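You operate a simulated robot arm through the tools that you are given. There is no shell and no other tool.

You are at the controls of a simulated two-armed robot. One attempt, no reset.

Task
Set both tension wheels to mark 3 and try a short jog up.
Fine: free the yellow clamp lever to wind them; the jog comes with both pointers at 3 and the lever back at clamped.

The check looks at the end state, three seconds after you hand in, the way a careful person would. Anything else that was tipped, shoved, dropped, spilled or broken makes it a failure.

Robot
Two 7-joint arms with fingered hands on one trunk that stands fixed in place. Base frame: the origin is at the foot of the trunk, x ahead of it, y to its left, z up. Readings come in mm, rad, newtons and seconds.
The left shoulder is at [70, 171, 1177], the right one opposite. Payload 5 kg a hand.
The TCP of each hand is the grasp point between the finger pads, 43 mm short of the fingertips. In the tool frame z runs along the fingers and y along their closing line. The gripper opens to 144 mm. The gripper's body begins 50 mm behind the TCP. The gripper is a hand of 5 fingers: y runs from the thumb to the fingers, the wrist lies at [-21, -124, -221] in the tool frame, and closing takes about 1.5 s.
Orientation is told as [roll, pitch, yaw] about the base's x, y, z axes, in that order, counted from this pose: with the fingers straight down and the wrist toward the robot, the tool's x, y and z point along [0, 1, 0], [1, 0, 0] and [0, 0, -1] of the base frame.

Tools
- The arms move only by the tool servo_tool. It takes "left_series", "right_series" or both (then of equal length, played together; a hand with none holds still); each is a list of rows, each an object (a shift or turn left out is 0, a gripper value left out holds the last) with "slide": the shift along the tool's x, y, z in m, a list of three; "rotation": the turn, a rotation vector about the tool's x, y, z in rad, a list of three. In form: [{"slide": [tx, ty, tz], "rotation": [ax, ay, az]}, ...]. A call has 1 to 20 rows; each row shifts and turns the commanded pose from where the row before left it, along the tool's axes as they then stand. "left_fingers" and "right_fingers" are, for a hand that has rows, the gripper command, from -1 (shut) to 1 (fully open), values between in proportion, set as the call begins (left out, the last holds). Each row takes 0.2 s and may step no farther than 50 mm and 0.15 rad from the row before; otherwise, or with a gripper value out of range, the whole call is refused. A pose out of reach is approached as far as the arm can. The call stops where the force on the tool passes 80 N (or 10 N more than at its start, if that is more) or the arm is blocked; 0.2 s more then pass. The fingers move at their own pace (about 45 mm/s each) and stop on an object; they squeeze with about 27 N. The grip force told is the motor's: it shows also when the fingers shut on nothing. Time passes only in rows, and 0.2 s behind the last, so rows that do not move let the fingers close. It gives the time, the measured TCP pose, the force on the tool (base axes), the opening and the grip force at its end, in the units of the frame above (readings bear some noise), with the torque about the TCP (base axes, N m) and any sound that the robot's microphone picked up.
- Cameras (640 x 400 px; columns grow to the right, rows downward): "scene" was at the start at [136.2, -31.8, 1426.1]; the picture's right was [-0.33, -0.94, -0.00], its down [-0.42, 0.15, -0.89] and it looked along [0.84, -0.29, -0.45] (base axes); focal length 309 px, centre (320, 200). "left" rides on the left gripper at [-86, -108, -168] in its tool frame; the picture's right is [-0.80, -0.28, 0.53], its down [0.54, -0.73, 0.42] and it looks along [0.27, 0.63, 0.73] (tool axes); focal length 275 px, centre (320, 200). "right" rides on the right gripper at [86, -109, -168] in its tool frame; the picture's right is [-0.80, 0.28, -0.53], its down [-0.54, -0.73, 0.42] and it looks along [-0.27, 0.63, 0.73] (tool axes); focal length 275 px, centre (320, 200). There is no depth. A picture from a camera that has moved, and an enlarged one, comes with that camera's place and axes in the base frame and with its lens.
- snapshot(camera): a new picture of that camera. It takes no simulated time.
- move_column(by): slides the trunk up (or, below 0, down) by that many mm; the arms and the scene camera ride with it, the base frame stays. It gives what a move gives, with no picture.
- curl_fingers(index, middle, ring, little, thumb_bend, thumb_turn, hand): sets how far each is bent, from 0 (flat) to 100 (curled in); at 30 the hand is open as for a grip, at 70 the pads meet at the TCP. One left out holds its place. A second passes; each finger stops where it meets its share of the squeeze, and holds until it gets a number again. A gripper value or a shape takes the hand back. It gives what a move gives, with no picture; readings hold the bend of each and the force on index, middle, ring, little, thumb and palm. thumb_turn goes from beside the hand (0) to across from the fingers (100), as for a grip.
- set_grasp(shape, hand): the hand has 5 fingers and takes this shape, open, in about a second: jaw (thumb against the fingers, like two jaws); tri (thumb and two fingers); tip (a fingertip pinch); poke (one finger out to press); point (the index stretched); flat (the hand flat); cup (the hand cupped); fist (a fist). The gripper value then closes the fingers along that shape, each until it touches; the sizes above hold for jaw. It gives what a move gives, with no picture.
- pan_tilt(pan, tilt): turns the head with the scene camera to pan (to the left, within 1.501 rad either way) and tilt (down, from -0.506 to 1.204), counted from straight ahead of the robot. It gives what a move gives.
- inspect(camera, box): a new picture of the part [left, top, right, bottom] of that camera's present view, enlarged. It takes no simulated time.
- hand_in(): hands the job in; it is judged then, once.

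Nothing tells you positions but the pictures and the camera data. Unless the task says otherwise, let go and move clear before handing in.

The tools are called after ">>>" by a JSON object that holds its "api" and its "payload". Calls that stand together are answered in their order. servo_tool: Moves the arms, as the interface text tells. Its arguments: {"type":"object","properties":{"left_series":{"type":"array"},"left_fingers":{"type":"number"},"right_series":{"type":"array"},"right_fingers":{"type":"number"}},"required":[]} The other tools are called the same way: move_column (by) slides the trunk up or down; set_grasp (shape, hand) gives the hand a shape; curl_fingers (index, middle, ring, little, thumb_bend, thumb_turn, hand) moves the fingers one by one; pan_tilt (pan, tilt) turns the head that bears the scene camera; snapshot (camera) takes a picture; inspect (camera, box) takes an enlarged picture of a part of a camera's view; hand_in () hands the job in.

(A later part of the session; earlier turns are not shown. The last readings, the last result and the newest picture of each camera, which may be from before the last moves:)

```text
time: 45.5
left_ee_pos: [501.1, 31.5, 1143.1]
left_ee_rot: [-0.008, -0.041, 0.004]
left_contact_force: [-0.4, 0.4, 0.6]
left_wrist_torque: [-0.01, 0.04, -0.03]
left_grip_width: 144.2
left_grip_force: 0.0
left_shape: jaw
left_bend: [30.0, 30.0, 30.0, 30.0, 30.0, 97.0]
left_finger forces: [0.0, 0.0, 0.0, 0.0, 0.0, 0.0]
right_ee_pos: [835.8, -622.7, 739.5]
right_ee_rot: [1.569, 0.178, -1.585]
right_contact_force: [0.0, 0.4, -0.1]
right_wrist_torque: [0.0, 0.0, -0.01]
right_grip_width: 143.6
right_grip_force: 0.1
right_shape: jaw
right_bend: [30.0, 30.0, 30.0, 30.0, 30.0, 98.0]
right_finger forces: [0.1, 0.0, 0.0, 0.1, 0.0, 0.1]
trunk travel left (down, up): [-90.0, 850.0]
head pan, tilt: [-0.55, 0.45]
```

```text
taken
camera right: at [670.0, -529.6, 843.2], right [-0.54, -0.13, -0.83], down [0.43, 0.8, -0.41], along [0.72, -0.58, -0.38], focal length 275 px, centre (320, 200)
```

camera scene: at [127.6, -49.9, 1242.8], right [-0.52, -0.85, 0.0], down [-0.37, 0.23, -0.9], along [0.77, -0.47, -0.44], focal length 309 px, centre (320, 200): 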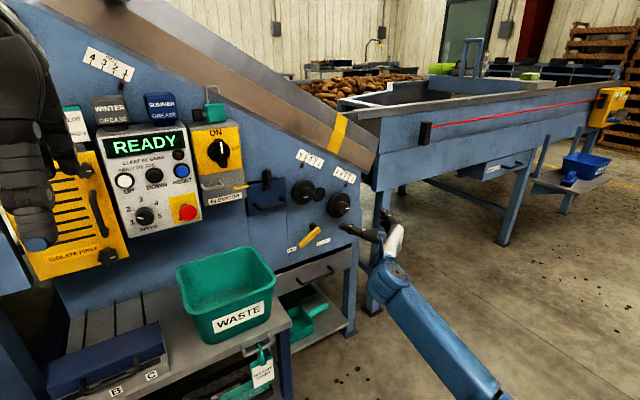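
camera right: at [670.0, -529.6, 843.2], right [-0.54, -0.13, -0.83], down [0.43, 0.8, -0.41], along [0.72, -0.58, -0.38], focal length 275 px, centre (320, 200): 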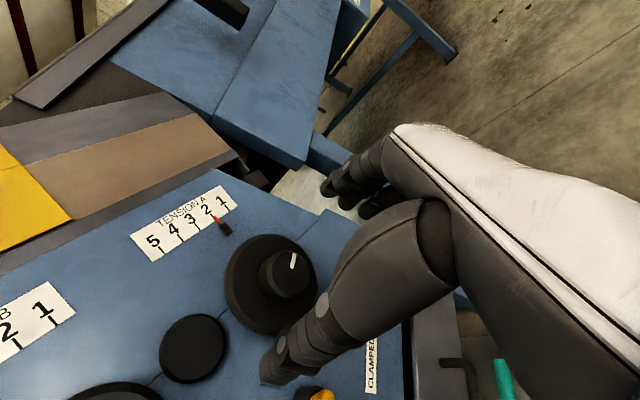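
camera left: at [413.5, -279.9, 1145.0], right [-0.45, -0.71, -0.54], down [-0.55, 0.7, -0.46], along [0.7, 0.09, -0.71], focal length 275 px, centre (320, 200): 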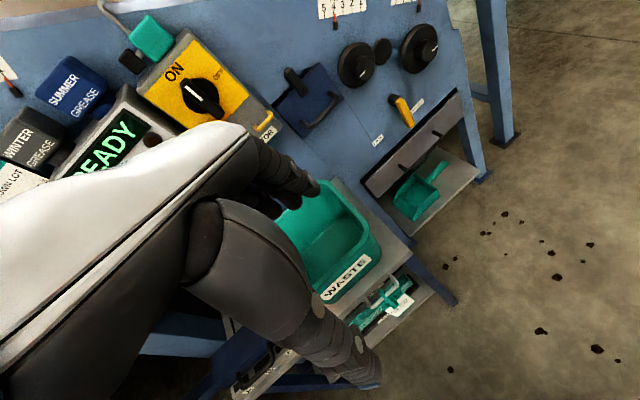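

The hub is nearly on the hand's axis in the camera view. I'll make a small correction and advance around it.

>>> {"api": "servo_tool", "payload": {"right_series": [{"slide": [0.004, -0.001, 0.02]}, {"slide": [0, 0, 0.02]}, {"slide": [0, 0, 0.012]}]}}

>>> {"api": "snapshot", "payload": {"camera": "right"}}

>>> {"api": "inspect", "payload": {"camera": "scene", "box": [280, 140, 400, 260]}}

```text
time: 46.3
left_ee_pos: [499.6, 32.3, 1142.5]
left_ee_rot: [-0.008, -0.041, 0.003]
left_contact_force: [-0.7, -0.5, -0.8]
left_wrist_torque: [0.02, 0.01, 0.01]
left_grip_width: 143.9
left_grip_force: 0.0
left_shape: jaw
left_bend: [30.0, 30.0, 30.0, 30.0, 30.0, 97.0]
left_finger forces: [0.0, 0.1, 0.1, 0.1, 0.0, 0.0]
right_ee_pos: [891.8, -611.0, 740.0]
right_ee_rot: [1.574, 0.199, -1.573]
right_contact_force: [-0.6, -0.6, -0.2]
right_wrist_torque: [0.03, 0.0, -0.02]
right_grip_width: 144.0
right_grip_force: 0.0
right_shape: jaw
right_bend: [30.0, 30.0, 30.0, 30.0, 30.0, 98.0]
right_finger forces: [0.0, 0.0, 0.0, 0.0, 0.0, 0.0]
trunk travel left (down, up): [-90.0, 850.0]
head pan, tilt: [-0.55, 0.45]
```

```text
taken
camera right: at [724.8, -520.3, 845.0], right [-0.53, -0.12, -0.84], down [0.43, 0.82, -0.39], along [0.73, -0.56, -0.38], focal length 275 px, centre (320, 200)
```

right: 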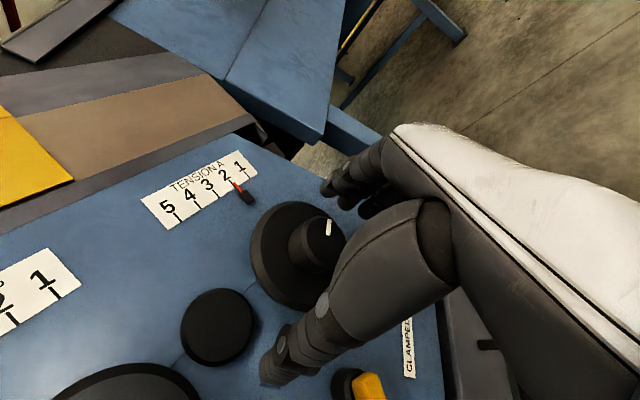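

```text
3.33 times, centred on (340, 200) of scene
camera zoom: at [128.2, -49.7, 1242.8], right [-0.52, -0.85, 0.0], down [-0.37, 0.23, -0.9], along [0.77, -0.47, -0.44], focal length 1030 px, centre (253, 200)
```

zoom: 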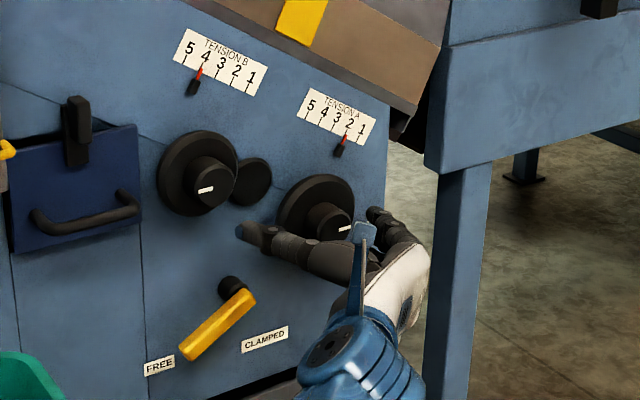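

The hand is around the hub but about 1 cm off-centre. I'll nudge it over.

>>> {"api": "servo_tool", "payload": {"right_series": [{"slide": [0.009, 0.007, 0]}, {}]}}

>>> {"api": "snapshot", "payload": {"camera": "right"}}

```text
time: 46.9
left_ee_pos: [499.6, 32.4, 1142.4]
left_ee_rot: [-0.009, -0.041, 0.003]
left_contact_force: [-0.6, 0.7, 0.3]
left_wrist_torque: [-0.04, -0.01, -0.01]
left_grip_width: 143.9
left_grip_force: 0.1
left_shape: jaw
left_bend: [30.0, 30.0, 30.0, 30.0, 30.0, 97.0]
left_finger forces: [0.0, 0.1, 0.0, 0.0, 0.0, 0.0]
right_ee_pos: [892.8, -618.7, 748.3]
right_ee_rot: [1.573, 0.197, -1.573]
right_contact_force: [-1.0, -0.3, -0.4]
right_wrist_torque: [0.01, 0.0, 0.03]
right_grip_width: 143.9
right_grip_force: 0.1
right_shape: jaw
right_bend: [30.0, 30.0, 30.0, 30.0, 30.0, 98.0]
right_finger forces: [0.0, 0.1, 0.0, 0.0, 0.1, 0.1]
trunk travel left (down, up): [-90.0, 850.0]
head pan, tilt: [-0.55, 0.45]
```

```text
taken
camera right: at [724.9, -528.8, 853.0], right [-0.53, -0.12, -0.84], down [0.43, 0.82, -0.39], along [0.73, -0.56, -0.38], focal length 275 px, centre (320, 200)
```

right: 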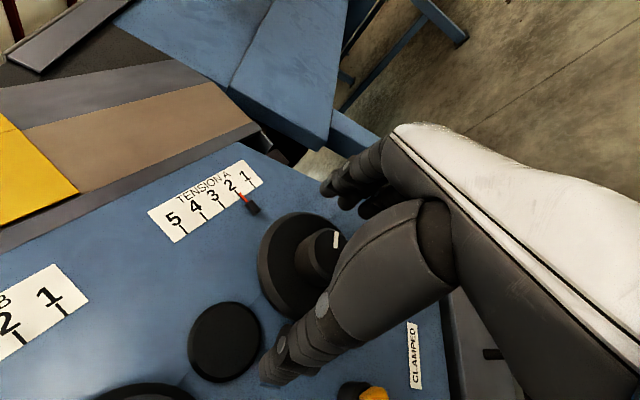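

The hub is now centred on the hand's axis. I'll close on it.

>>> {"api": "servo_tool", "payload": {"right_series": [{}, {}, {}, {}, {}, {}, {}, {}], "right_fingers": -1}}

>>> {"api": "snapshot", "payload": {"camera": "right"}}

>>> {"api": "inspect", "payload": {"camera": "scene", "box": [280, 140, 400, 260]}}

```text
time: 48.7
left_ee_pos: [500.8, 32.8, 1143.2]
left_ee_rot: [-0.009, -0.042, 0.004]
left_contact_force: [-0.6, -0.7, 0.6]
left_wrist_torque: [-0.01, 0.01, 0.01]
left_grip_width: 143.7
left_grip_force: 0.0
left_shape: jaw
left_bend: [30.0, 30.0, 30.0, 30.0, 30.0, 97.0]
left_finger forces: [0.0, 0.0, 0.0, 0.0, 0.0, 0.0]
right_ee_pos: [892.2, -618.8, 748.7]
right_ee_rot: [1.575, 0.198, -1.573]
right_contact_force: [-0.4, 4.5, 0.7]
right_wrist_torque: [0.0, -0.03, 0.13]
right_grip_width: 91.7
right_grip_force: 26.8
right_shape: jaw
right_bend: [28.0, 39.0, 39.0, 41.0, 64.0, 100.0]
right_finger forces: [12.2, 7.4, 0.0, 0.1, 24.7, 0.0]
trunk travel left (down, up): [-90.0, 850.0]
head pan, tilt: [-0.55, 0.45]
```

```text
taken
camera right: at [724.8, -528.4, 853.1], right [-0.53, -0.12, -0.84], down [0.43, 0.82, -0.39], along [0.73, -0.56, -0.38], focal length 275 px, centre (320, 200)
```

right: 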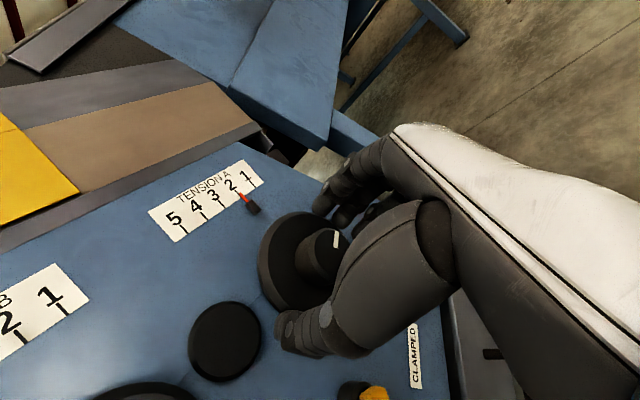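

```text
3.33 times, centred on (340, 200) of scene
camera zoom: at [128.0, -49.1, 1242.9], right [-0.52, -0.85, 0.0], down [-0.37, 0.23, -0.9], along [0.77, -0.47, -0.44], focal length 1030 px, centre (253, 200)
```

zoom: 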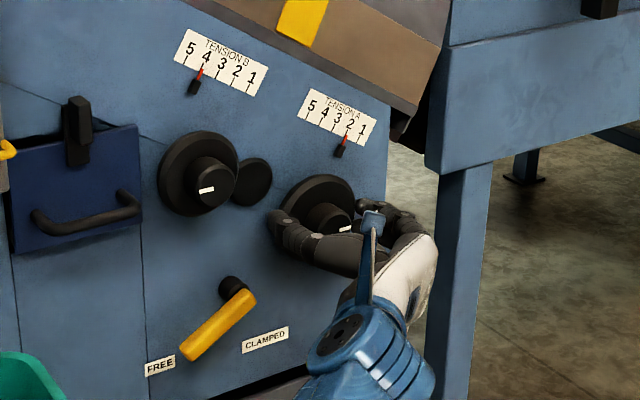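

The hand has a firm hold on the wheel's rim (about 92 mm). I'll turn it a little counter-clockwise and watch pointer A.

>>> {"api": "servo_tool", "payload": {"right_series": [{"rotation": [0, 0, -0.1]}, {"rotation": [0, 0, -0.1]}, {"rotation": [0, 0, -0.1]}]}}

>>> {"api": "snapshot", "payload": {"camera": "right"}}

>>> {"api": "inspect", "payload": {"camera": "scene", "box": [280, 140, 400, 260]}}

```text
time: 49.5
left_ee_pos: [501.6, 32.8, 1143.4]
left_ee_rot: [-0.01, -0.038, 0.004]
left_contact_force: [0.6, -0.2, 0.6]
left_wrist_torque: [-0.01, 0.0, -0.01]
left_grip_width: 144.1
left_grip_force: 0.0
left_shape: jaw
left_bend: [30.0, 30.0, 30.0, 30.0, 30.0, 97.0]
left_finger forces: [0.1, 0.0, 0.1, 0.0, 0.0, 0.0]
right_ee_pos: [893.3, -618.5, 746.9]
right_ee_rot: [1.573, -0.103, -1.571]
right_contact_force: [-1.7, 7.5, -2.2]
right_wrist_torque: [0.1, 0.09, 0.33]
right_grip_width: 91.3
right_grip_force: 27.1
right_shape: jaw
right_bend: [28.0, 39.0, 39.0, 41.0, 64.0, 99.0]
right_finger forces: [11.9, 7.1, 0.1, 0.1, 28.2, 0.2]
trunk travel left (down, up): [-90.0, 850.0]
head pan, tilt: [-0.55, 0.45]
```

```text
taken
camera right: at [725.1, -501.0, 821.4], right [-0.53, -0.36, -0.76], down [0.43, 0.67, -0.61], along [0.73, -0.65, -0.2], focal length 275 px, centre (320, 200)
```

right: 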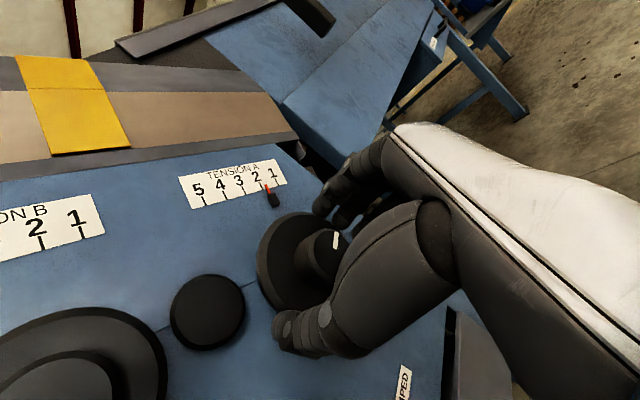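

```text
3.33 times, centred on (340, 200) of scene
camera zoom: at [128.1, -49.3, 1242.8], right [-0.52, -0.85, 0.0], down [-0.37, 0.23, -0.9], along [0.77, -0.47, -0.44], focal length 1030 px, centre (253, 200)
```

zoom: 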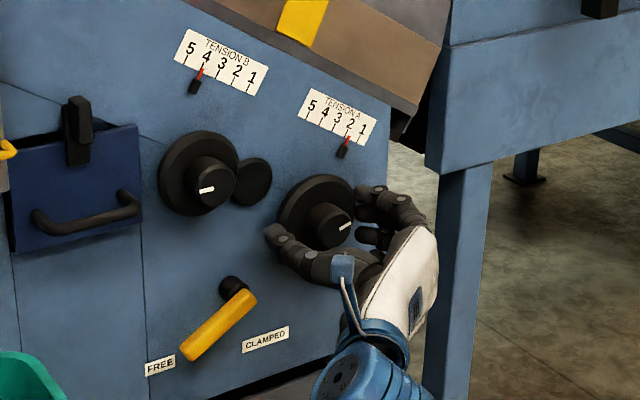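

The wheel turned with the hand and the pointer crept toward 1, the wrong way for A. I'll zoom in to measure how much per turn.

>>> {"api": "inspect", "payload": {"camera": "right", "box": [170, 140, 310, 230]}}

>>> {"api": "inspect", "payload": {"camera": "scene", "box": [300, 140, 380, 190]}}

```text
4.44 times, centred on (240, 185) of right
camera zoom: at [725.1, -501.0, 821.4], right [-0.53, -0.36, -0.76], down [0.43, 0.67, -0.61], along [0.73, -0.65, -0.2], focal length 1224 px, centre (676, 267)
```

zoom: 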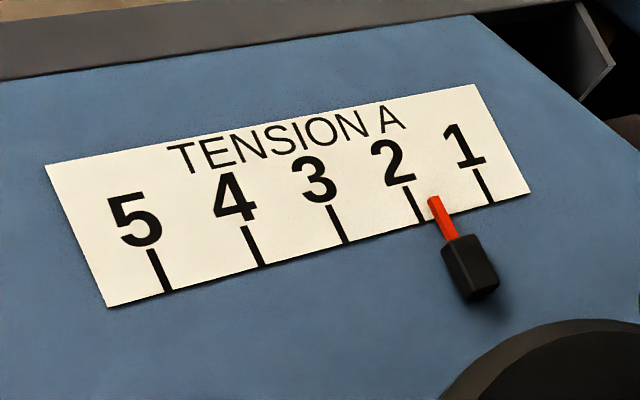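

```text
8.00 times, centred on (340, 165) of scene
camera zoom: at [128.1, -49.3, 1242.8], right [-0.52, -0.85, 0.0], down [-0.37, 0.23, -0.9], along [0.77, -0.47, -0.44], focal length 2473 px, centre (160, 480)
```

zoom: 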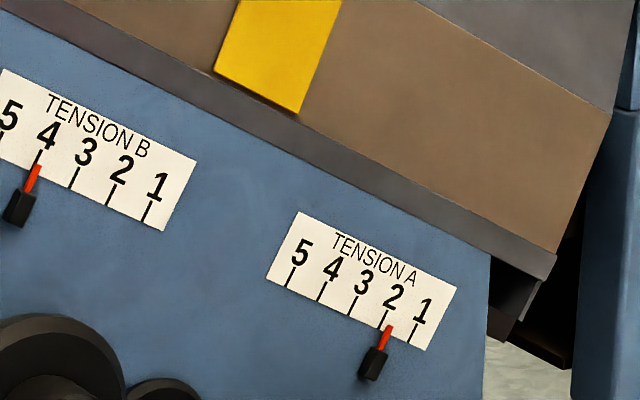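

Pointer A is now at about 1.75, so one mark is roughly 1.1 rad and A needs clockwise turns. I'll turn back clockwise in slow small steps.

>>> {"api": "servo_tool", "payload": {"right_series": [{"rotation": [0, 0, 0.05]}, {"rotation": [0, 0, 0.05]}, {"rotation": [0, 0, 0.05]}, {"rotation": [0, 0, 0.05]}, {"rotation": [0, 0, 0.05]}, {"rotation": [0, 0, 0.05]}]}}

>>> {"api": "servo_tool", "payload": {"right_series": [{"rotation": [0, 0, 0.05]}, {"rotation": [0, 0, 0.05]}, {"rotation": [0, 0, 0.05]}]}}

>>> {"api": "inspect", "payload": {"camera": "scene", "box": [300, 140, 380, 190]}}

>>> {"api": "snapshot", "payload": {"camera": "right"}}

```text
time: 50.9
left_ee_pos: [501.9, 32.3, 1143.7]
left_ee_rot: [-0.01, -0.04, 0.004]
left_contact_force: [-0.4, 0.1, -0.4]
left_wrist_torque: [0.0, 0.02, -0.01]
left_grip_width: 144.2
left_grip_force: 0.0
left_shape: jaw
left_bend: [30.0, 30.0, 30.0, 30.0, 30.0, 97.0]
left_finger forces: [0.0, 0.0, 0.0, 0.0, 0.0, 0.0]
right_ee_pos: [892.6, -619.2, 749.4]
right_ee_rot: [1.574, 0.197, -1.574]
right_contact_force: [4.0, 5.0, 0.0]
right_wrist_torque: [-0.08, -0.03, 0.14]
right_grip_width: 91.1
right_grip_force: 27.1
right_shape: jaw
right_bend: [28.0, 39.0, 39.0, 41.0, 64.0, 100.0]
right_finger forces: [13.2, 7.8, 0.0, 0.0, 26.8, 0.0]
trunk travel left (down, up): [-90.0, 850.0]
head pan, tilt: [-0.55, 0.45]
```

```text
time: 51.7
left_ee_pos: [501.0, 33.8, 1144.2]
left_ee_rot: [-0.009, -0.04, 0.004]
left_contact_force: [-0.1, 0.0, 0.3]
left_wrist_torque: [0.01, -0.01, 0.0]
left_grip_width: 144.2
left_grip_force: 0.1
left_shape: jaw
left_bend: [30.0, 30.0, 30.0, 30.0, 30.0, 97.0]
left_finger forces: [0.1, 0.0, 0.0, 0.0, 0.0, 0.0]
right_ee_pos: [893.0, -619.0, 749.0]
right_ee_rot: [1.575, 0.347, -1.571]
right_contact_force: [5.7, 2.8, 1.4]
right_wrist_torque: [-0.08, -0.06, 0.04]
right_grip_width: 91.3
right_grip_force: 27.0
right_shape: jaw
right_bend: [28.0, 39.0, 39.0, 41.0, 64.0, 100.0]
right_finger forces: [14.2, 8.0, 0.0, 0.0, 25.0, 0.0]
trunk travel left (down, up): [-90.0, 850.0]
head pan, tilt: [-0.55, 0.45]
```

```text
8.00 times, centred on (340, 165) of scene
camera zoom: at [128.3, -49.3, 1242.8], right [-0.52, -0.85, 0.0], down [-0.37, 0.23, -0.9], along [0.77, -0.47, -0.44], focal length 2473 px, centre (160, 480)
```

zoom: 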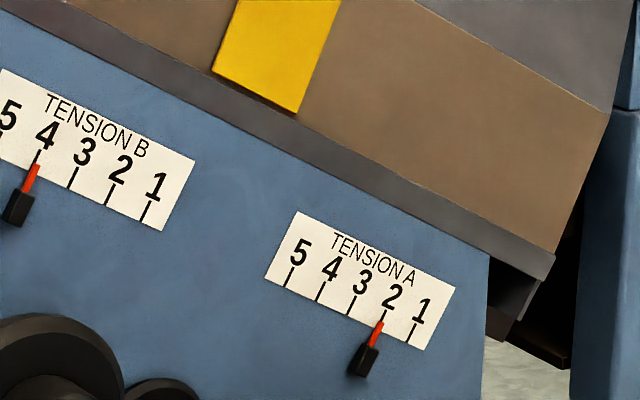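

```text
taken
camera right: at [724.6, -546.4, 865.7], right [-0.53, 0.01, -0.85], down [0.43, 0.87, -0.26], along [0.73, -0.5, -0.46], focal length 275 px, centre (320, 200)
```

right: 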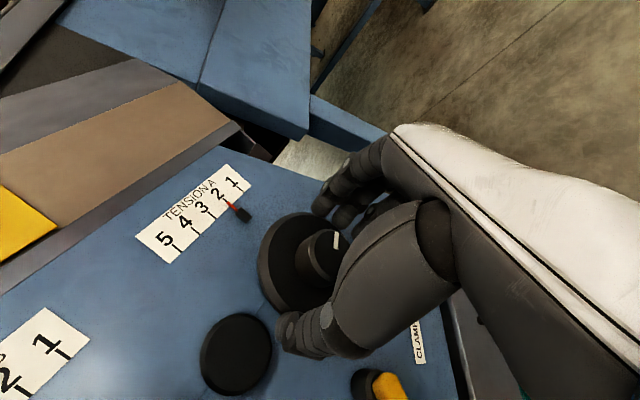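

The pointer now moves the right way, at roughly 1.6 rad per mark. Tracking is good, so I'll carry on clockwise slowly.

>>> {"api": "servo_tool", "payload": {"right_series": [{"rotation": [0, 0, 0.05]}, {"rotation": [0, 0, 0.05]}, {"rotation": [0, 0, 0.05]}, {"rotation": [0, 0, 0.05]}]}}

>>> {"api": "servo_tool", "payload": {"right_series": [{"rotation": [0, 0, 0.05]}, {"rotation": [0, 0, 0.05]}, {"rotation": [0, 0, 0.05]}, {"rotation": [0, 0, 0.05]}]}}

>>> {"api": "snapshot", "payload": {"camera": "right"}}

>>> {"api": "inspect", "payload": {"camera": "scene", "box": [300, 140, 380, 190]}}

```text
time: 52.7
left_ee_pos: [500.5, 32.0, 1143.2]
left_ee_rot: [-0.008, -0.043, 0.004]
left_contact_force: [-0.7, -0.1, 0.6]
left_wrist_torque: [-0.01, -0.03, 0.02]
left_grip_width: 144.4
left_grip_force: 0.1
left_shape: jaw
left_bend: [30.0, 30.0, 30.0, 30.0, 30.0, 97.0]
left_finger forces: [0.0, 0.1, 0.0, 0.0, 0.1, 0.0]
right_ee_pos: [892.9, -619.5, 748.8]
right_ee_rot: [1.573, 0.55, -1.572]
right_contact_force: [6.5, -0.5, 0.0]
right_wrist_torque: [-0.1, 0.0, -0.04]
right_grip_width: 91.7
right_grip_force: 27.0
right_shape: jaw
right_bend: [28.0, 39.0, 39.0, 41.0, 64.0, 100.0]
right_finger forces: [14.8, 8.6, 0.0, 0.1, 23.6, 0.0]
trunk travel left (down, up): [-90.0, 850.0]
head pan, tilt: [-0.55, 0.45]
```

```text
time: 53.7
left_ee_pos: [501.2, 31.6, 1142.6]
left_ee_rot: [-0.008, -0.04, 0.003]
left_contact_force: [-0.1, 0.0, -0.1]
left_wrist_torque: [-0.01, -0.01, 0.01]
left_grip_width: 144.0
left_grip_force: 0.2
left_shape: jaw
left_bend: [30.0, 30.0, 30.0, 30.0, 30.0, 97.0]
left_finger forces: [0.0, 0.0, 0.1, 0.1, 0.1, 0.0]
right_ee_pos: [892.1, -620.4, 749.1]
right_ee_rot: [1.574, 0.748, -1.572]
right_contact_force: [5.3, -3.3, 0.6]
right_wrist_torque: [-0.1, 0.03, -0.16]
right_grip_width: 92.1
right_grip_force: 27.0
right_shape: jaw
right_bend: [28.0, 39.0, 39.0, 41.0, 64.0, 100.0]
right_finger forces: [15.5, 8.7, 0.0, 0.0, 23.1, 0.0]
trunk travel left (down, up): [-90.0, 850.0]
head pan, tilt: [-0.55, 0.45]
```

```text
taken
camera right: at [724.2, -598.2, 884.2], right [-0.53, 0.33, -0.78], down [0.43, 0.9, 0.1], along [0.73, -0.28, -0.62], focal length 275 px, centre (320, 200)
```

right: 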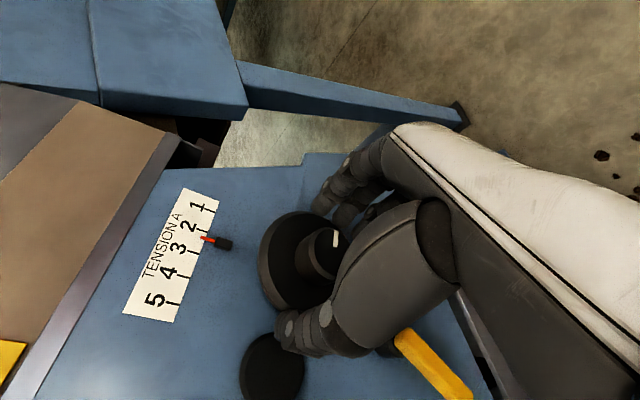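

```text
8.00 times, centred on (340, 165) of scene
camera zoom: at [128.4, -49.8, 1242.8], right [-0.52, -0.85, 0.0], down [-0.37, 0.23, -0.9], along [0.77, -0.47, -0.44], focal length 2473 px, centre (160, 480)
```

zoom: 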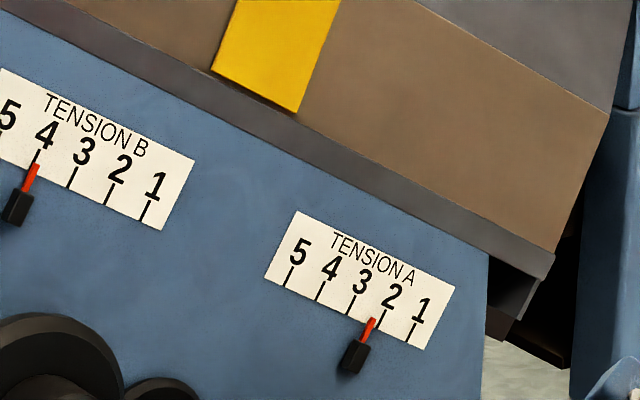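

Pointer A is at about 2.3. Two more small steps, then I'll release, roll back, and re-grip.

>>> {"api": "servo_tool", "payload": {"right_series": [{"rotation": [0, 0, 0.05]}, {"rotation": [0, 0, 0.05]}]}}

>>> {"api": "servo_tool", "payload": {"right_series": [{}, {}, {}, {}, {}, {}], "right_fingers": 1}}

>>> {"api": "snapshot", "payload": {"camera": "right"}}

```text
time: 54.3
left_ee_pos: [500.9, 31.3, 1143.9]
left_ee_rot: [-0.008, -0.04, 0.003]
left_contact_force: [-0.1, 0.8, 0.5]
left_wrist_torque: [0.03, -0.04, 0.02]
left_grip_width: 144.0
left_grip_force: 0.1
left_shape: jaw
left_bend: [30.0, 30.0, 30.0, 30.0, 30.0, 97.0]
left_finger forces: [0.0, 0.0, 0.0, 0.0, 0.0, 0.1]
right_ee_pos: [891.9, -620.3, 748.3]
right_ee_rot: [1.574, 0.847, -1.57]
right_contact_force: [4.8, -4.0, 0.4]
right_wrist_torque: [-0.16, 0.03, -0.15]
right_grip_width: 92.2
right_grip_force: 26.7
right_shape: jaw
right_bend: [28.0, 39.0, 39.0, 41.0, 64.0, 100.0]
right_finger forces: [15.8, 8.9, 0.1, 0.1, 22.9, 0.1]
trunk travel left (down, up): [-90.0, 850.0]
head pan, tilt: [-0.55, 0.45]
```

```text
time: 55.7
left_ee_pos: [499.6, 32.3, 1143.5]
left_ee_rot: [-0.009, -0.039, 0.003]
left_contact_force: [-0.9, -0.2, 0.0]
left_wrist_torque: [-0.01, -0.04, 0.02]
left_grip_width: 144.0
left_grip_force: 0.0
left_shape: jaw
left_bend: [30.0, 30.0, 30.0, 30.0, 30.0, 97.0]
left_finger forces: [0.1, 0.0, 0.1, 0.1, 0.1, 0.1]
right_ee_pos: [891.3, -619.8, 749.3]
right_ee_rot: [1.575, 0.847, -1.571]
right_contact_force: [0.6, 0.2, -0.8]
right_wrist_torque: [-0.01, 0.04, -0.02]
right_grip_width: 143.8
right_grip_force: 0.0
right_shape: jaw
right_bend: [30.0, 30.0, 30.0, 30.0, 30.0, 98.0]
right_finger forces: [0.1, 0.0, 0.0, 0.0, 0.0, 0.1]
trunk travel left (down, up): [-90.0, 850.0]
head pan, tilt: [-0.55, 0.45]
```

```text
taken
camera right: at [724.0, -611.7, 886.0], right [-0.53, 0.41, -0.74], down [0.43, 0.89, 0.19], along [0.73, -0.22, -0.64], focal length 275 px, centre (320, 200)
```

right: 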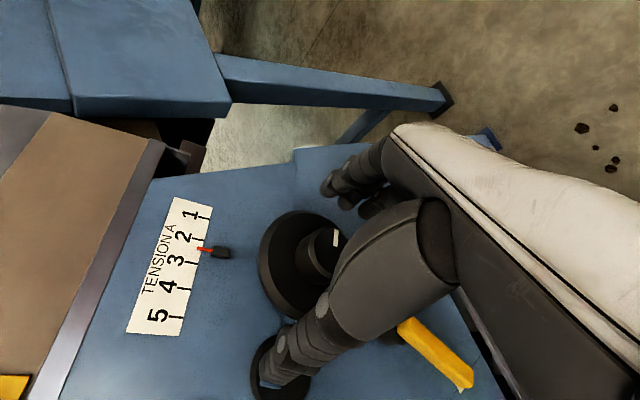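

Pointer A sits between 2 and 3 and the wheel held its place. I'll back off 40 mm, roll back counter-clockwise, and come in again.

>>> {"api": "servo_tool", "payload": {"right_series": [{"slide": [0, 0, -0.02]}, {"slide": [0, 0, -0.02]}, {"rotation": [0, 0, -0.08]}, {"rotation": [0, 0, -0.08]}, {"rotation": [0, 0, -0.08]}, {"rotation": [0, 0, -0.08]}, {"rotation": [0, 0, -0.08]}, {"rotation": [0, 0, -0.08]}, {"rotation": [0, 0, -0.08]}, {"rotation": [0, 0, -0.08]}, {"rotation": [0, 0, -0.08]}, {"rotation": [0, 0, -0.08]}, {"rotation": [0, 0, -0.08]}, {"rotation": [0, 0, -0.08]}]}}

>>> {"api": "snapshot", "payload": {"camera": "right"}}

>>> {"api": "inspect", "payload": {"camera": "scene", "box": [300, 140, 380, 190]}}

```text
time: 58.7
left_ee_pos: [500.6, 31.8, 1143.4]
left_ee_rot: [-0.008, -0.04, 0.005]
left_contact_force: [0.3, 0.0, -0.3]
left_wrist_torque: [-0.04, -0.01, -0.02]
left_grip_width: 143.9
left_grip_force: 0.0
left_shape: jaw
left_bend: [30.0, 30.0, 30.0, 30.0, 30.0, 97.0]
left_finger forces: [0.0, 0.0, 0.0, 0.0, 0.0, 0.0]
right_ee_pos: [852.0, -619.4, 748.6]
right_ee_rot: [1.575, -0.115, -1.575]
right_contact_force: [-0.2, -0.3, 0.3]
right_wrist_torque: [0.0, -0.01, 0.01]
right_grip_width: 143.9
right_grip_force: 0.1
right_shape: jaw
right_bend: [30.0, 30.0, 30.0, 30.0, 30.0, 98.0]
right_finger forces: [0.1, 0.1, 0.0, 0.0, 0.0, 0.0]
trunk travel left (down, up): [-90.0, 850.0]
head pan, tilt: [-0.55, 0.45]
```

```text
taken
camera right: at [684.7, -501.4, 820.8], right [-0.53, -0.37, -0.76], down [0.43, 0.66, -0.62], along [0.73, -0.66, -0.19], focal length 275 px, centre (320, 200)
```

right: 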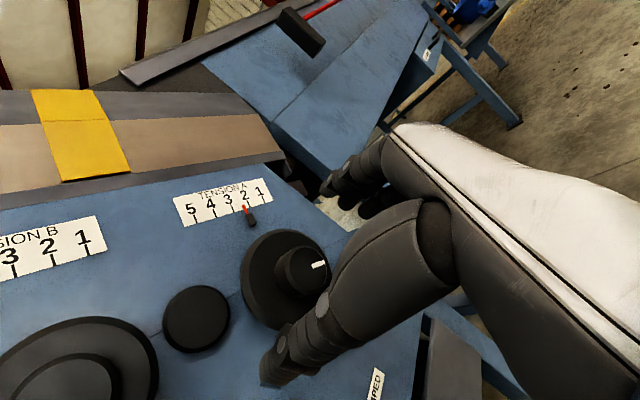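

```text
8.00 times, centred on (340, 165) of scene
camera zoom: at [128.0, -49.9, 1242.9], right [-0.52, -0.85, 0.0], down [-0.37, 0.23, -0.9], along [0.77, -0.47, -0.44], focal length 2473 px, centre (160, 480)
```

zoom: 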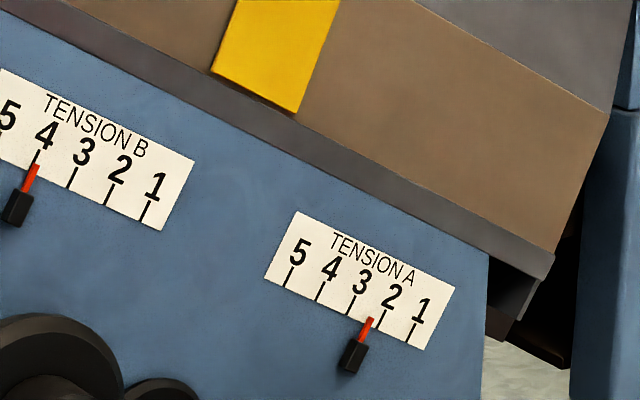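

The roll back went smoothly. I'll go a little further back, move in, and grip again.

>>> {"api": "servo_tool", "payload": {"right_series": [{"rotation": [0, 0, -0.07]}, {"rotation": [0, 0, -0.07]}, {"slide": [0, 0, 0.02]}, {"slide": [0, 0, 0.02]}, {}]}}

>>> {"api": "servo_tool", "payload": {"right_series": [{}, {}, {}, {}, {}, {}, {}], "right_fingers": -1}}

>>> {"api": "snapshot", "payload": {"camera": "right"}}

```text
time: 59.9
left_ee_pos: [498.9, 32.5, 1142.9]
left_ee_rot: [-0.008, -0.041, 0.004]
left_contact_force: [-0.4, 0.0, 0.4]
left_wrist_torque: [0.02, 0.02, -0.03]
left_grip_width: 143.8
left_grip_force: 0.0
left_shape: jaw
left_bend: [30.0, 30.0, 30.0, 30.0, 30.0, 97.0]
left_finger forces: [0.0, 0.0, 0.0, 0.1, 0.0, 0.0]
right_ee_pos: [892.1, -620.1, 748.6]
right_ee_rot: [1.576, -0.252, -1.577]
right_contact_force: [-0.3, -0.6, 0.1]
right_wrist_torque: [0.07, 0.0, -0.03]
right_grip_width: 143.9
right_grip_force: 0.0
right_shape: jaw
right_bend: [30.0, 30.0, 30.0, 30.0, 30.0, 98.0]
right_finger forces: [0.0, 0.0, 0.1, 0.0, 0.1, 0.1]
trunk travel left (down, up): [-90.0, 850.0]
head pan, tilt: [-0.55, 0.45]
```

```text
time: 61.5
left_ee_pos: [500.3, 32.8, 1144.3]
left_ee_rot: [-0.008, -0.04, 0.002]
left_contact_force: [0.3, 1.5, 0.2]
left_wrist_torque: [0.0, -0.05, 0.0]
left_grip_width: 144.0
left_grip_force: 0.2
left_shape: jaw
left_bend: [30.0, 30.0, 30.0, 30.0, 30.0, 97.0]
left_finger forces: [0.0, 0.0, 0.0, 0.1, 0.0, 0.1]
right_ee_pos: [892.0, -620.7, 749.2]
right_ee_rot: [1.575, -0.254, -1.576]
right_contact_force: [-0.7, 4.1, -0.6]
right_wrist_torque: [0.0, 0.02, 0.09]
right_grip_width: 91.9
right_grip_force: 27.6
right_shape: jaw
right_bend: [74.0, 41.0, 41.0, 40.0, 61.0, 100.0]
right_finger forces: [12.9, 7.0, 0.0, 0.0, 24.6, 0.0]
trunk travel left (down, up): [-90.0, 850.0]
head pan, tilt: [-0.55, 0.45]
```

```text
taken
camera right: at [724.9, -492.3, 803.7], right [-0.53, -0.47, -0.7], down [0.43, 0.57, -0.71], along [0.73, -0.68, -0.1], focal length 275 px, centre (320, 200)
```

right: 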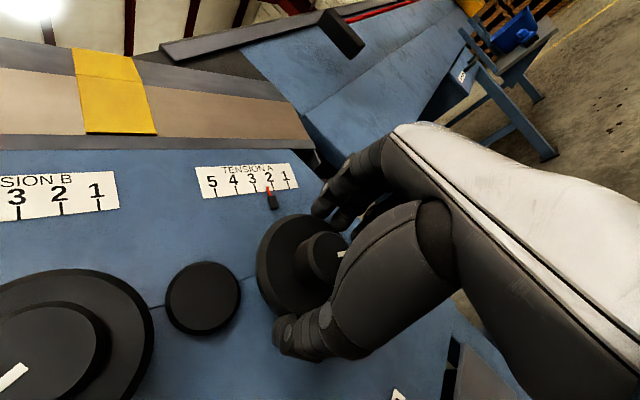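

Gripped again. Turning clockwise slowly.

>>> {"api": "servo_tool", "payload": {"right_series": [{"rotation": [0, 0, 0.05]}, {"rotation": [0, 0, 0.05]}, {"rotation": [0, 0, 0.05]}, {"rotation": [0, 0, 0.05]}, {"rotation": [0, 0, 0.05]}, {"rotation": [0, 0, 0.05]}, {"rotation": [0, 0, 0.05]}, {"rotation": [0, 0, 0.05]}]}}

>>> {"api": "servo_tool", "payload": {"right_series": [{"rotation": [0, 0, 0.05]}, {"rotation": [0, 0, 0.05]}, {"rotation": [0, 0, 0.05]}, {"rotation": [0, 0, 0.05]}, {"rotation": [0, 0, 0.05]}, {"rotation": [0, 0, 0.05]}]}}

>>> {"api": "snapshot", "payload": {"camera": "right"}}

>>> {"api": "inspect", "payload": {"camera": "scene", "box": [300, 140, 380, 190]}}

```text
time: 63.3
left_ee_pos: [501.4, 32.1, 1144.0]
left_ee_rot: [-0.01, -0.041, 0.004]
left_contact_force: [-0.6, -0.3, -0.5]
left_wrist_torque: [-0.03, 0.02, -0.01]
left_grip_width: 144.0
left_grip_force: 0.0
left_shape: jaw
left_bend: [30.0, 30.0, 30.0, 30.0, 30.0, 97.0]
left_finger forces: [0.0, 0.0, 0.0, 0.0, 0.0, 0.1]
right_ee_pos: [891.2, -620.2, 749.7]
right_ee_rot: [1.575, 0.148, -1.57]
right_contact_force: [4.6, -2.3, 0.1]
right_wrist_torque: [-0.11, 0.03, -0.11]
right_grip_width: 92.7
right_grip_force: 26.9
right_shape: jaw
right_bend: [73.0, 40.0, 41.0, 40.0, 61.0, 100.0]
right_finger forces: [15.9, 8.7, 0.0, 0.1, 23.2, 0.0]
trunk travel left (down, up): [-90.0, 850.0]
head pan, tilt: [-0.55, 0.45]
```

```text
time: 64.7
left_ee_pos: [500.7, 31.9, 1143.9]
left_ee_rot: [-0.009, -0.039, 0.003]
left_contact_force: [-0.5, 0.5, -0.2]
left_wrist_torque: [0.0, 0.02, -0.02]
left_grip_width: 144.3
left_grip_force: 0.0
left_shape: jaw
left_bend: [30.0, 30.0, 30.0, 30.0, 30.0, 97.0]
left_finger forces: [0.0, 0.0, 0.0, 0.0, 0.0, 0.0]
right_ee_pos: [892.2, -620.7, 746.9]
right_ee_rot: [1.573, 0.447, -1.571]
right_contact_force: [3.7, -4.8, -1.3]
right_wrist_torque: [-0.14, 0.01, -0.27]
right_grip_width: 92.7
right_grip_force: 27.4
right_shape: jaw
right_bend: [28.0, 40.0, 41.0, 40.0, 62.0, 100.0]
right_finger forces: [17.0, 9.7, 0.1, 0.1, 22.1, 0.0]
trunk travel left (down, up): [-90.0, 850.0]
head pan, tilt: [-0.55, 0.45]
```

```text
taken
camera right: at [724.2, -558.7, 871.8], right [-0.53, 0.09, -0.84], down [0.43, 0.89, -0.17], along [0.73, -0.45, -0.51], focal length 275 px, centre (320, 200)
```

right: 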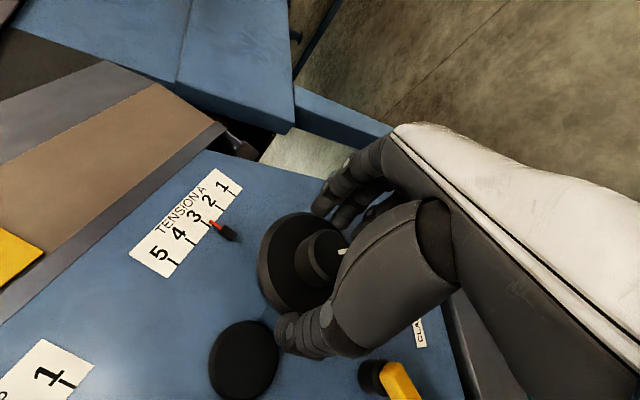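

```text
8.00 times, centred on (340, 165) of scene
camera zoom: at [128.4, -50.0, 1242.7], right [-0.52, -0.85, 0.0], down [-0.37, 0.23, -0.9], along [0.77, -0.47, -0.44], focal length 2473 px, centre (160, 480)
```

zoom: 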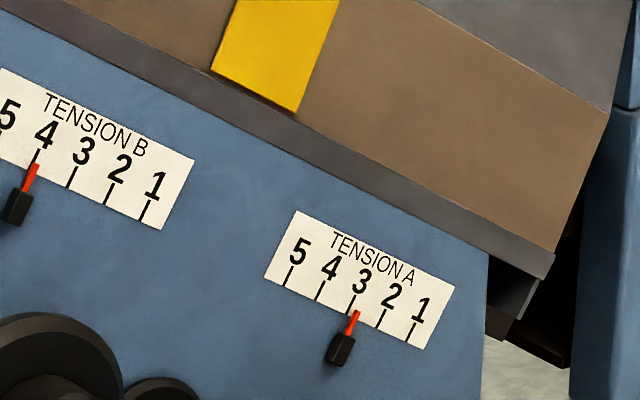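

Pointer A is close to 3 now. I'll zoom in tightly from both cameras to judge it.

>>> {"api": "inspect", "payload": {"camera": "scene", "box": [330, 164, 360, 188]}}

>>> {"api": "inspect", "payload": {"camera": "right", "box": [120, 160, 260, 290]}}

```text
16.00 times, centred on (345, 176) of scene
camera zoom: at [128.4, -50.0, 1242.7], right [-0.52, -0.85, 0.0], down [-0.37, 0.23, -0.9], along [0.77, -0.47, -0.44], focal length 4946 px, centre (-80, 584)
```

zoom: 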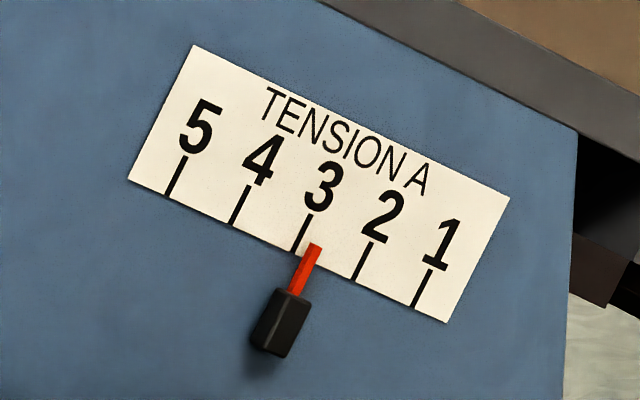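

```text
3.08 times, centred on (190, 225) of right
camera zoom: at [724.2, -558.7, 871.8], right [-0.53, 0.09, -0.84], down [0.43, 0.89, -0.17], along [0.73, -0.45, -0.51], focal length 847 px, centre (720, 123)
```

zoom: 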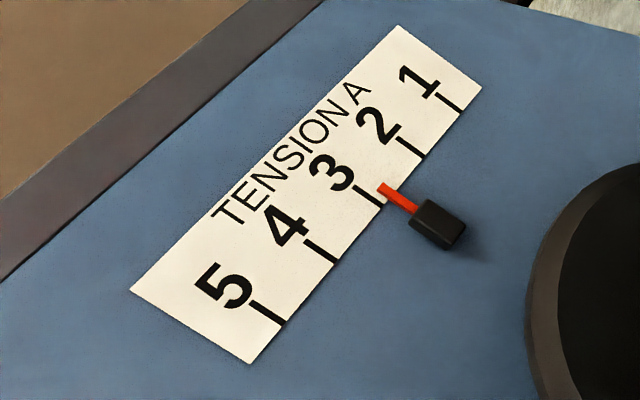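

Pointer A reads about 2.78, and both views agree so there's little parallax. It needs about 0.33 rad more clockwise.

>>> {"api": "servo_tool", "payload": {"right_series": [{"rotation": [0, 0, 0.05]}, {"rotation": [0, 0, 0.05]}, {"rotation": [0, 0, 0.05]}, {"rotation": [0, 0, 0.05]}, {"rotation": [0, 0, 0.05]}, {"rotation": [0, 0, 0.05]}]}}

>>> {"api": "inspect", "payload": {"camera": "scene", "box": [330, 164, 360, 188]}}

>>> {"api": "inspect", "payload": {"camera": "right", "box": [110, 170, 250, 330]}}

```text
time: 66.1
left_ee_pos: [501.1, 32.3, 1142.7]
left_ee_rot: [-0.009, -0.04, 0.002]
left_contact_force: [0.5, -0.1, -0.1]
left_wrist_torque: [0.03, -0.01, -0.01]
left_grip_width: 144.0
left_grip_force: 0.1
left_shape: jaw
left_bend: [30.0, 30.0, 30.0, 30.0, 30.0, 97.0]
left_finger forces: [0.0, 0.0, 0.1, 0.0, 0.1, 0.0]
right_ee_pos: [892.1, -620.1, 747.7]
right_ee_rot: [1.575, 0.746, -1.572]
right_contact_force: [2.3, -7.6, -2.8]
right_wrist_torque: [-0.09, 0.23, -0.36]
right_grip_width: 92.8
right_grip_force: 27.0
right_shape: jaw
right_bend: [28.0, 39.0, 41.0, 40.0, 62.0, 100.0]
right_finger forces: [17.8, 10.3, 0.0, 0.0, 21.5, 0.0]
trunk travel left (down, up): [-90.0, 850.0]
head pan, tilt: [-0.55, 0.45]
```

```text
16.00 times, centred on (345, 176) of scene
camera zoom: at [128.4, -50.3, 1242.7], right [-0.52, -0.85, 0.0], down [-0.37, 0.23, -0.9], along [0.77, -0.47, -0.44], focal length 4946 px, centre (-80, 584)
```

zoom: 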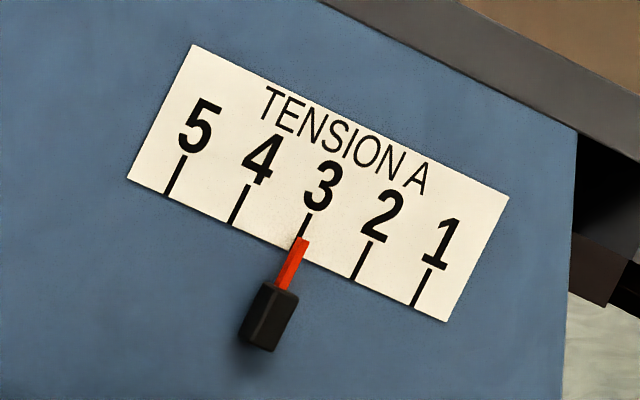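

```text
2.50 times, centred on (180, 250) of right
camera zoom: at [724.2, -598.5, 883.9], right [-0.53, 0.33, -0.78], down [0.43, 0.9, 0.1], along [0.73, -0.28, -0.62], focal length 688 px, centre (670, 75)
```

zoom: 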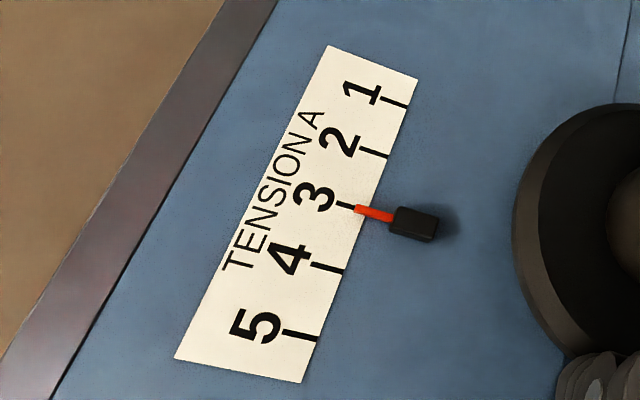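

Pointer A is on mark 3 in both views. I'll release gently and confirm it stays.

>>> {"api": "servo_tool", "payload": {"right_series": [{}, {}, {}, {}, {}], "right_fingers": 0.6}}

>>> {"api": "servo_tool", "payload": {"right_series": [{"slide": [0, 0, -0.02]}, {"slide": [0, 0, -0.03]}, {"slide": [0, 0, -0.04]}, {"slide": [0, 0, -0.04]}]}}

>>> {"api": "inspect", "payload": {"camera": "scene", "box": [330, 164, 360, 188]}}

>>> {"api": "snapshot", "payload": {"camera": "right"}}

```text
time: 67.3
left_ee_pos: [500.7, 32.8, 1143.1]
left_ee_rot: [-0.01, -0.041, 0.004]
left_contact_force: [0.2, 0.9, -1.1]
left_wrist_torque: [0.01, -0.02, 0.0]
left_grip_width: 144.1
left_grip_force: 0.2
left_shape: jaw
left_bend: [30.0, 30.0, 30.0, 30.0, 30.0, 97.0]
left_finger forces: [0.1, 0.0, 0.1, 0.0, 0.0, 0.1]
right_ee_pos: [892.4, -619.6, 747.9]
right_ee_rot: [1.577, 0.746, -1.572]
right_contact_force: [-0.3, 0.9, 0.1]
right_wrist_torque: [-0.02, 0.01, 0.0]
right_grip_width: 115.0
right_grip_force: 0.0
right_shape: jaw
right_bend: [26.0, 34.0, 32.0, 33.0, 52.0, 99.0]
right_finger forces: [0.1, 0.0, 0.0, 0.0, 0.1, 0.0]
trunk travel left (down, up): [-90.0, 850.0]
head pan, tilt: [-0.55, 0.45]
```

```text
time: 68.3
left_ee_pos: [499.5, 31.6, 1143.7]
left_ee_rot: [-0.007, -0.04, 0.004]
left_contact_force: [0.4, -0.6, -0.2]
left_wrist_torque: [-0.01, -0.03, -0.02]
left_grip_width: 144.0
left_grip_force: 0.0
left_shape: jaw
left_bend: [30.0, 30.0, 30.0, 30.0, 30.0, 97.0]
left_finger forces: [0.0, 0.0, 0.1, 0.0, 0.0, 0.1]
right_ee_pos: [758.4, -635.2, 764.7]
right_ee_rot: [1.604, 0.74, -1.572]
right_contact_force: [0.4, 1.3, -0.6]
right_wrist_torque: [0.01, 0.04, 0.02]
right_grip_width: 115.1
right_grip_force: 0.1
right_shape: jaw
right_bend: [26.0, 34.0, 32.0, 33.0, 51.0, 99.0]
right_finger forces: [0.0, 0.0, 0.1, 0.0, 0.0, 0.0]
trunk travel left (down, up): [-90.0, 850.0]
head pan, tilt: [-0.55, 0.45]
```

```text
16.00 times, centred on (345, 176) of scene
camera zoom: at [127.4, -50.3, 1243.0], right [-0.52, -0.85, 0.0], down [-0.37, 0.23, -0.9], along [0.77, -0.47, -0.44], focal length 4946 px, centre (-80, 584)
```

zoom: 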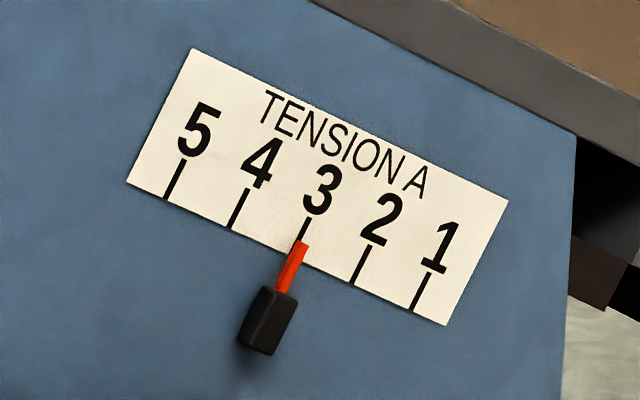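

```text
taken
camera right: at [587.9, -608.4, 897.4], right [-0.51, 0.34, -0.79], down [0.44, 0.89, 0.1], along [0.74, -0.3, -0.6], focal length 275 px, centre (320, 200)
```

right: 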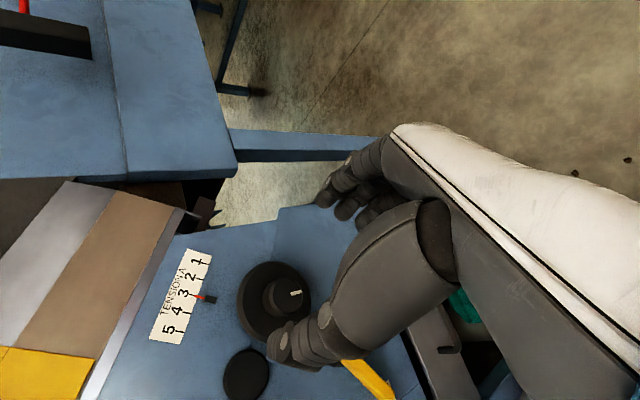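

Pointer A holds at 3. Next I roll the hand to suit wheel B, keeping the thumb away from the hatch handle on B's left, and then move over to it.

>>> {"api": "servo_tool", "payload": {"right_series": [{"rotation": [0, -0.03, -0.08]}, {"rotation": [0, 0, -0.08]}, {"rotation": [0, 0, -0.08]}, {"rotation": [0, 0, -0.08]}, {"rotation": [0, 0, -0.08]}, {"rotation": [0, 0, -0.08]}, {"rotation": [0, 0, -0.08]}, {"rotation": [0, 0, -0.08]}, {"rotation": [0, 0, -0.08]}, {"rotation": [0, 0, -0.08]}, {"rotation": [0, 0, -0.08]}, {"rotation": [0, 0, -0.08]}, {"rotation": [0, 0, -0.09]}, {"rotation": [0, 0, -0.09]}, {}]}}

>>> {"api": "snapshot", "payload": {"camera": "right"}}

```text
time: 71.5
left_ee_pos: [500.9, 32.8, 1144.1]
left_ee_rot: [-0.01, -0.038, 0.004]
left_contact_force: [-0.6, 0.0, 0.2]
left_wrist_torque: [0.02, -0.02, 0.0]
left_grip_width: 144.4
left_grip_force: 0.1
left_shape: jaw
left_bend: [30.0, 30.0, 30.0, 30.0, 30.0, 97.0]
left_finger forces: [0.0, 0.1, 0.1, 0.1, 0.0, 0.1]
right_ee_pos: [763.2, -618.8, 749.3]
right_ee_rot: [1.548, -0.395, -1.548]
right_contact_force: [0.2, -0.3, 0.3]
right_wrist_torque: [0.01, 0.0, 0.0]
right_grip_width: 115.0
right_grip_force: 0.1
right_shape: jaw
right_bend: [26.0, 34.0, 32.0, 33.0, 51.0, 99.0]
right_finger forces: [0.0, 0.1, 0.0, 0.1, 0.0, 0.0]
trunk travel left (down, up): [-90.0, 850.0]
head pan, tilt: [-0.55, 0.45]
```

```text
taken
camera right: at [593.2, -488.2, 788.7], right [-0.54, -0.58, -0.62], down [0.4, 0.47, -0.79], along [0.74, -0.67, -0.02], focal length 275 px, centre (320, 200)
```

right: 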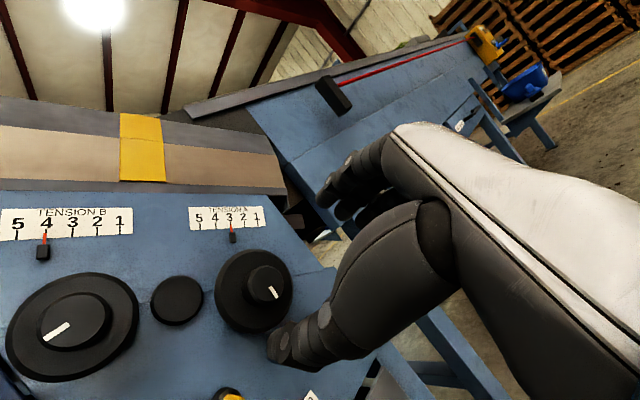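

Clear view of everything. I'll shift over in front of wheel B, still standing well off the panel.

>>> {"api": "servo_tool", "payload": {"right_series": [{"slide": [0.033, -0.025, 0.002], "rotation": [-0.01, 0.007, 0]}, {"slide": [0.033, -0.025, 0.002], "rotation": [-0.01, 0.007, 0]}, {"slide": [0.033, -0.025, 0.002]}, {"slide": [0.033, -0.025, 0.002]}, {}]}}

>>> {"api": "snapshot", "payload": {"camera": "right"}}

>>> {"api": "snapshot", "payload": {"camera": "scene"}}

```text
time: 72.5
left_ee_pos: [500.4, 33.4, 1144.9]
left_ee_rot: [-0.009, -0.039, 0.004]
left_contact_force: [-0.3, 0.1, -0.2]
left_wrist_torque: [-0.01, 0.01, 0.01]
left_grip_width: 143.9
left_grip_force: 0.2
left_shape: jaw
left_bend: [30.0, 30.0, 30.0, 30.0, 30.0, 97.0]
left_finger forces: [0.1, 0.0, 0.0, 0.0, 0.0, 0.0]
right_ee_pos: [750.6, -549.4, 874.4]
right_ee_rot: [1.577, -0.563, -1.639]
right_contact_force: [0.4, 0.6, 0.4]
right_wrist_torque: [-0.01, -0.02, 0.02]
right_grip_width: 115.2
right_grip_force: 0.0
right_shape: jaw
right_bend: [26.0, 34.0, 32.0, 33.0, 51.0, 99.0]
right_finger forces: [0.1, 0.0, 0.1, 0.0, 0.0, 0.0]
trunk travel left (down, up): [-90.0, 850.0]
head pan, tilt: [-0.55, 0.45]
stopped in row 5 (right hand): the arm was blocked; the commanded pose is now the measured one
```

```text
taken
camera right: at [592.5, -401.1, 887.7], right [-0.57, -0.63, -0.52], down [0.45, 0.3, -0.84], along [0.69, -0.72, 0.11], focal length 275 px, centre (320, 200)
```

right: 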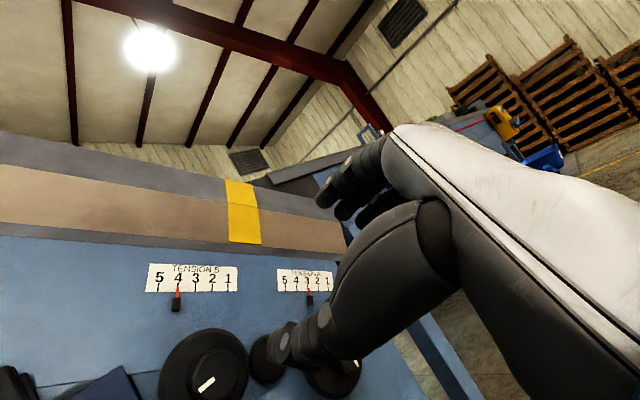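

```text
taken
camera scene: at [127.8, -49.7, 1242.8], right [-0.52, -0.85, 0.0], down [-0.37, 0.23, -0.9], along [0.77, -0.47, -0.44], focal length 309 px, centre (320, 200)
```

scene: 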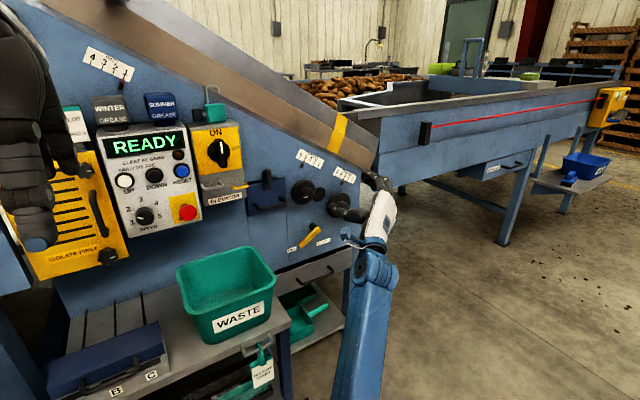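

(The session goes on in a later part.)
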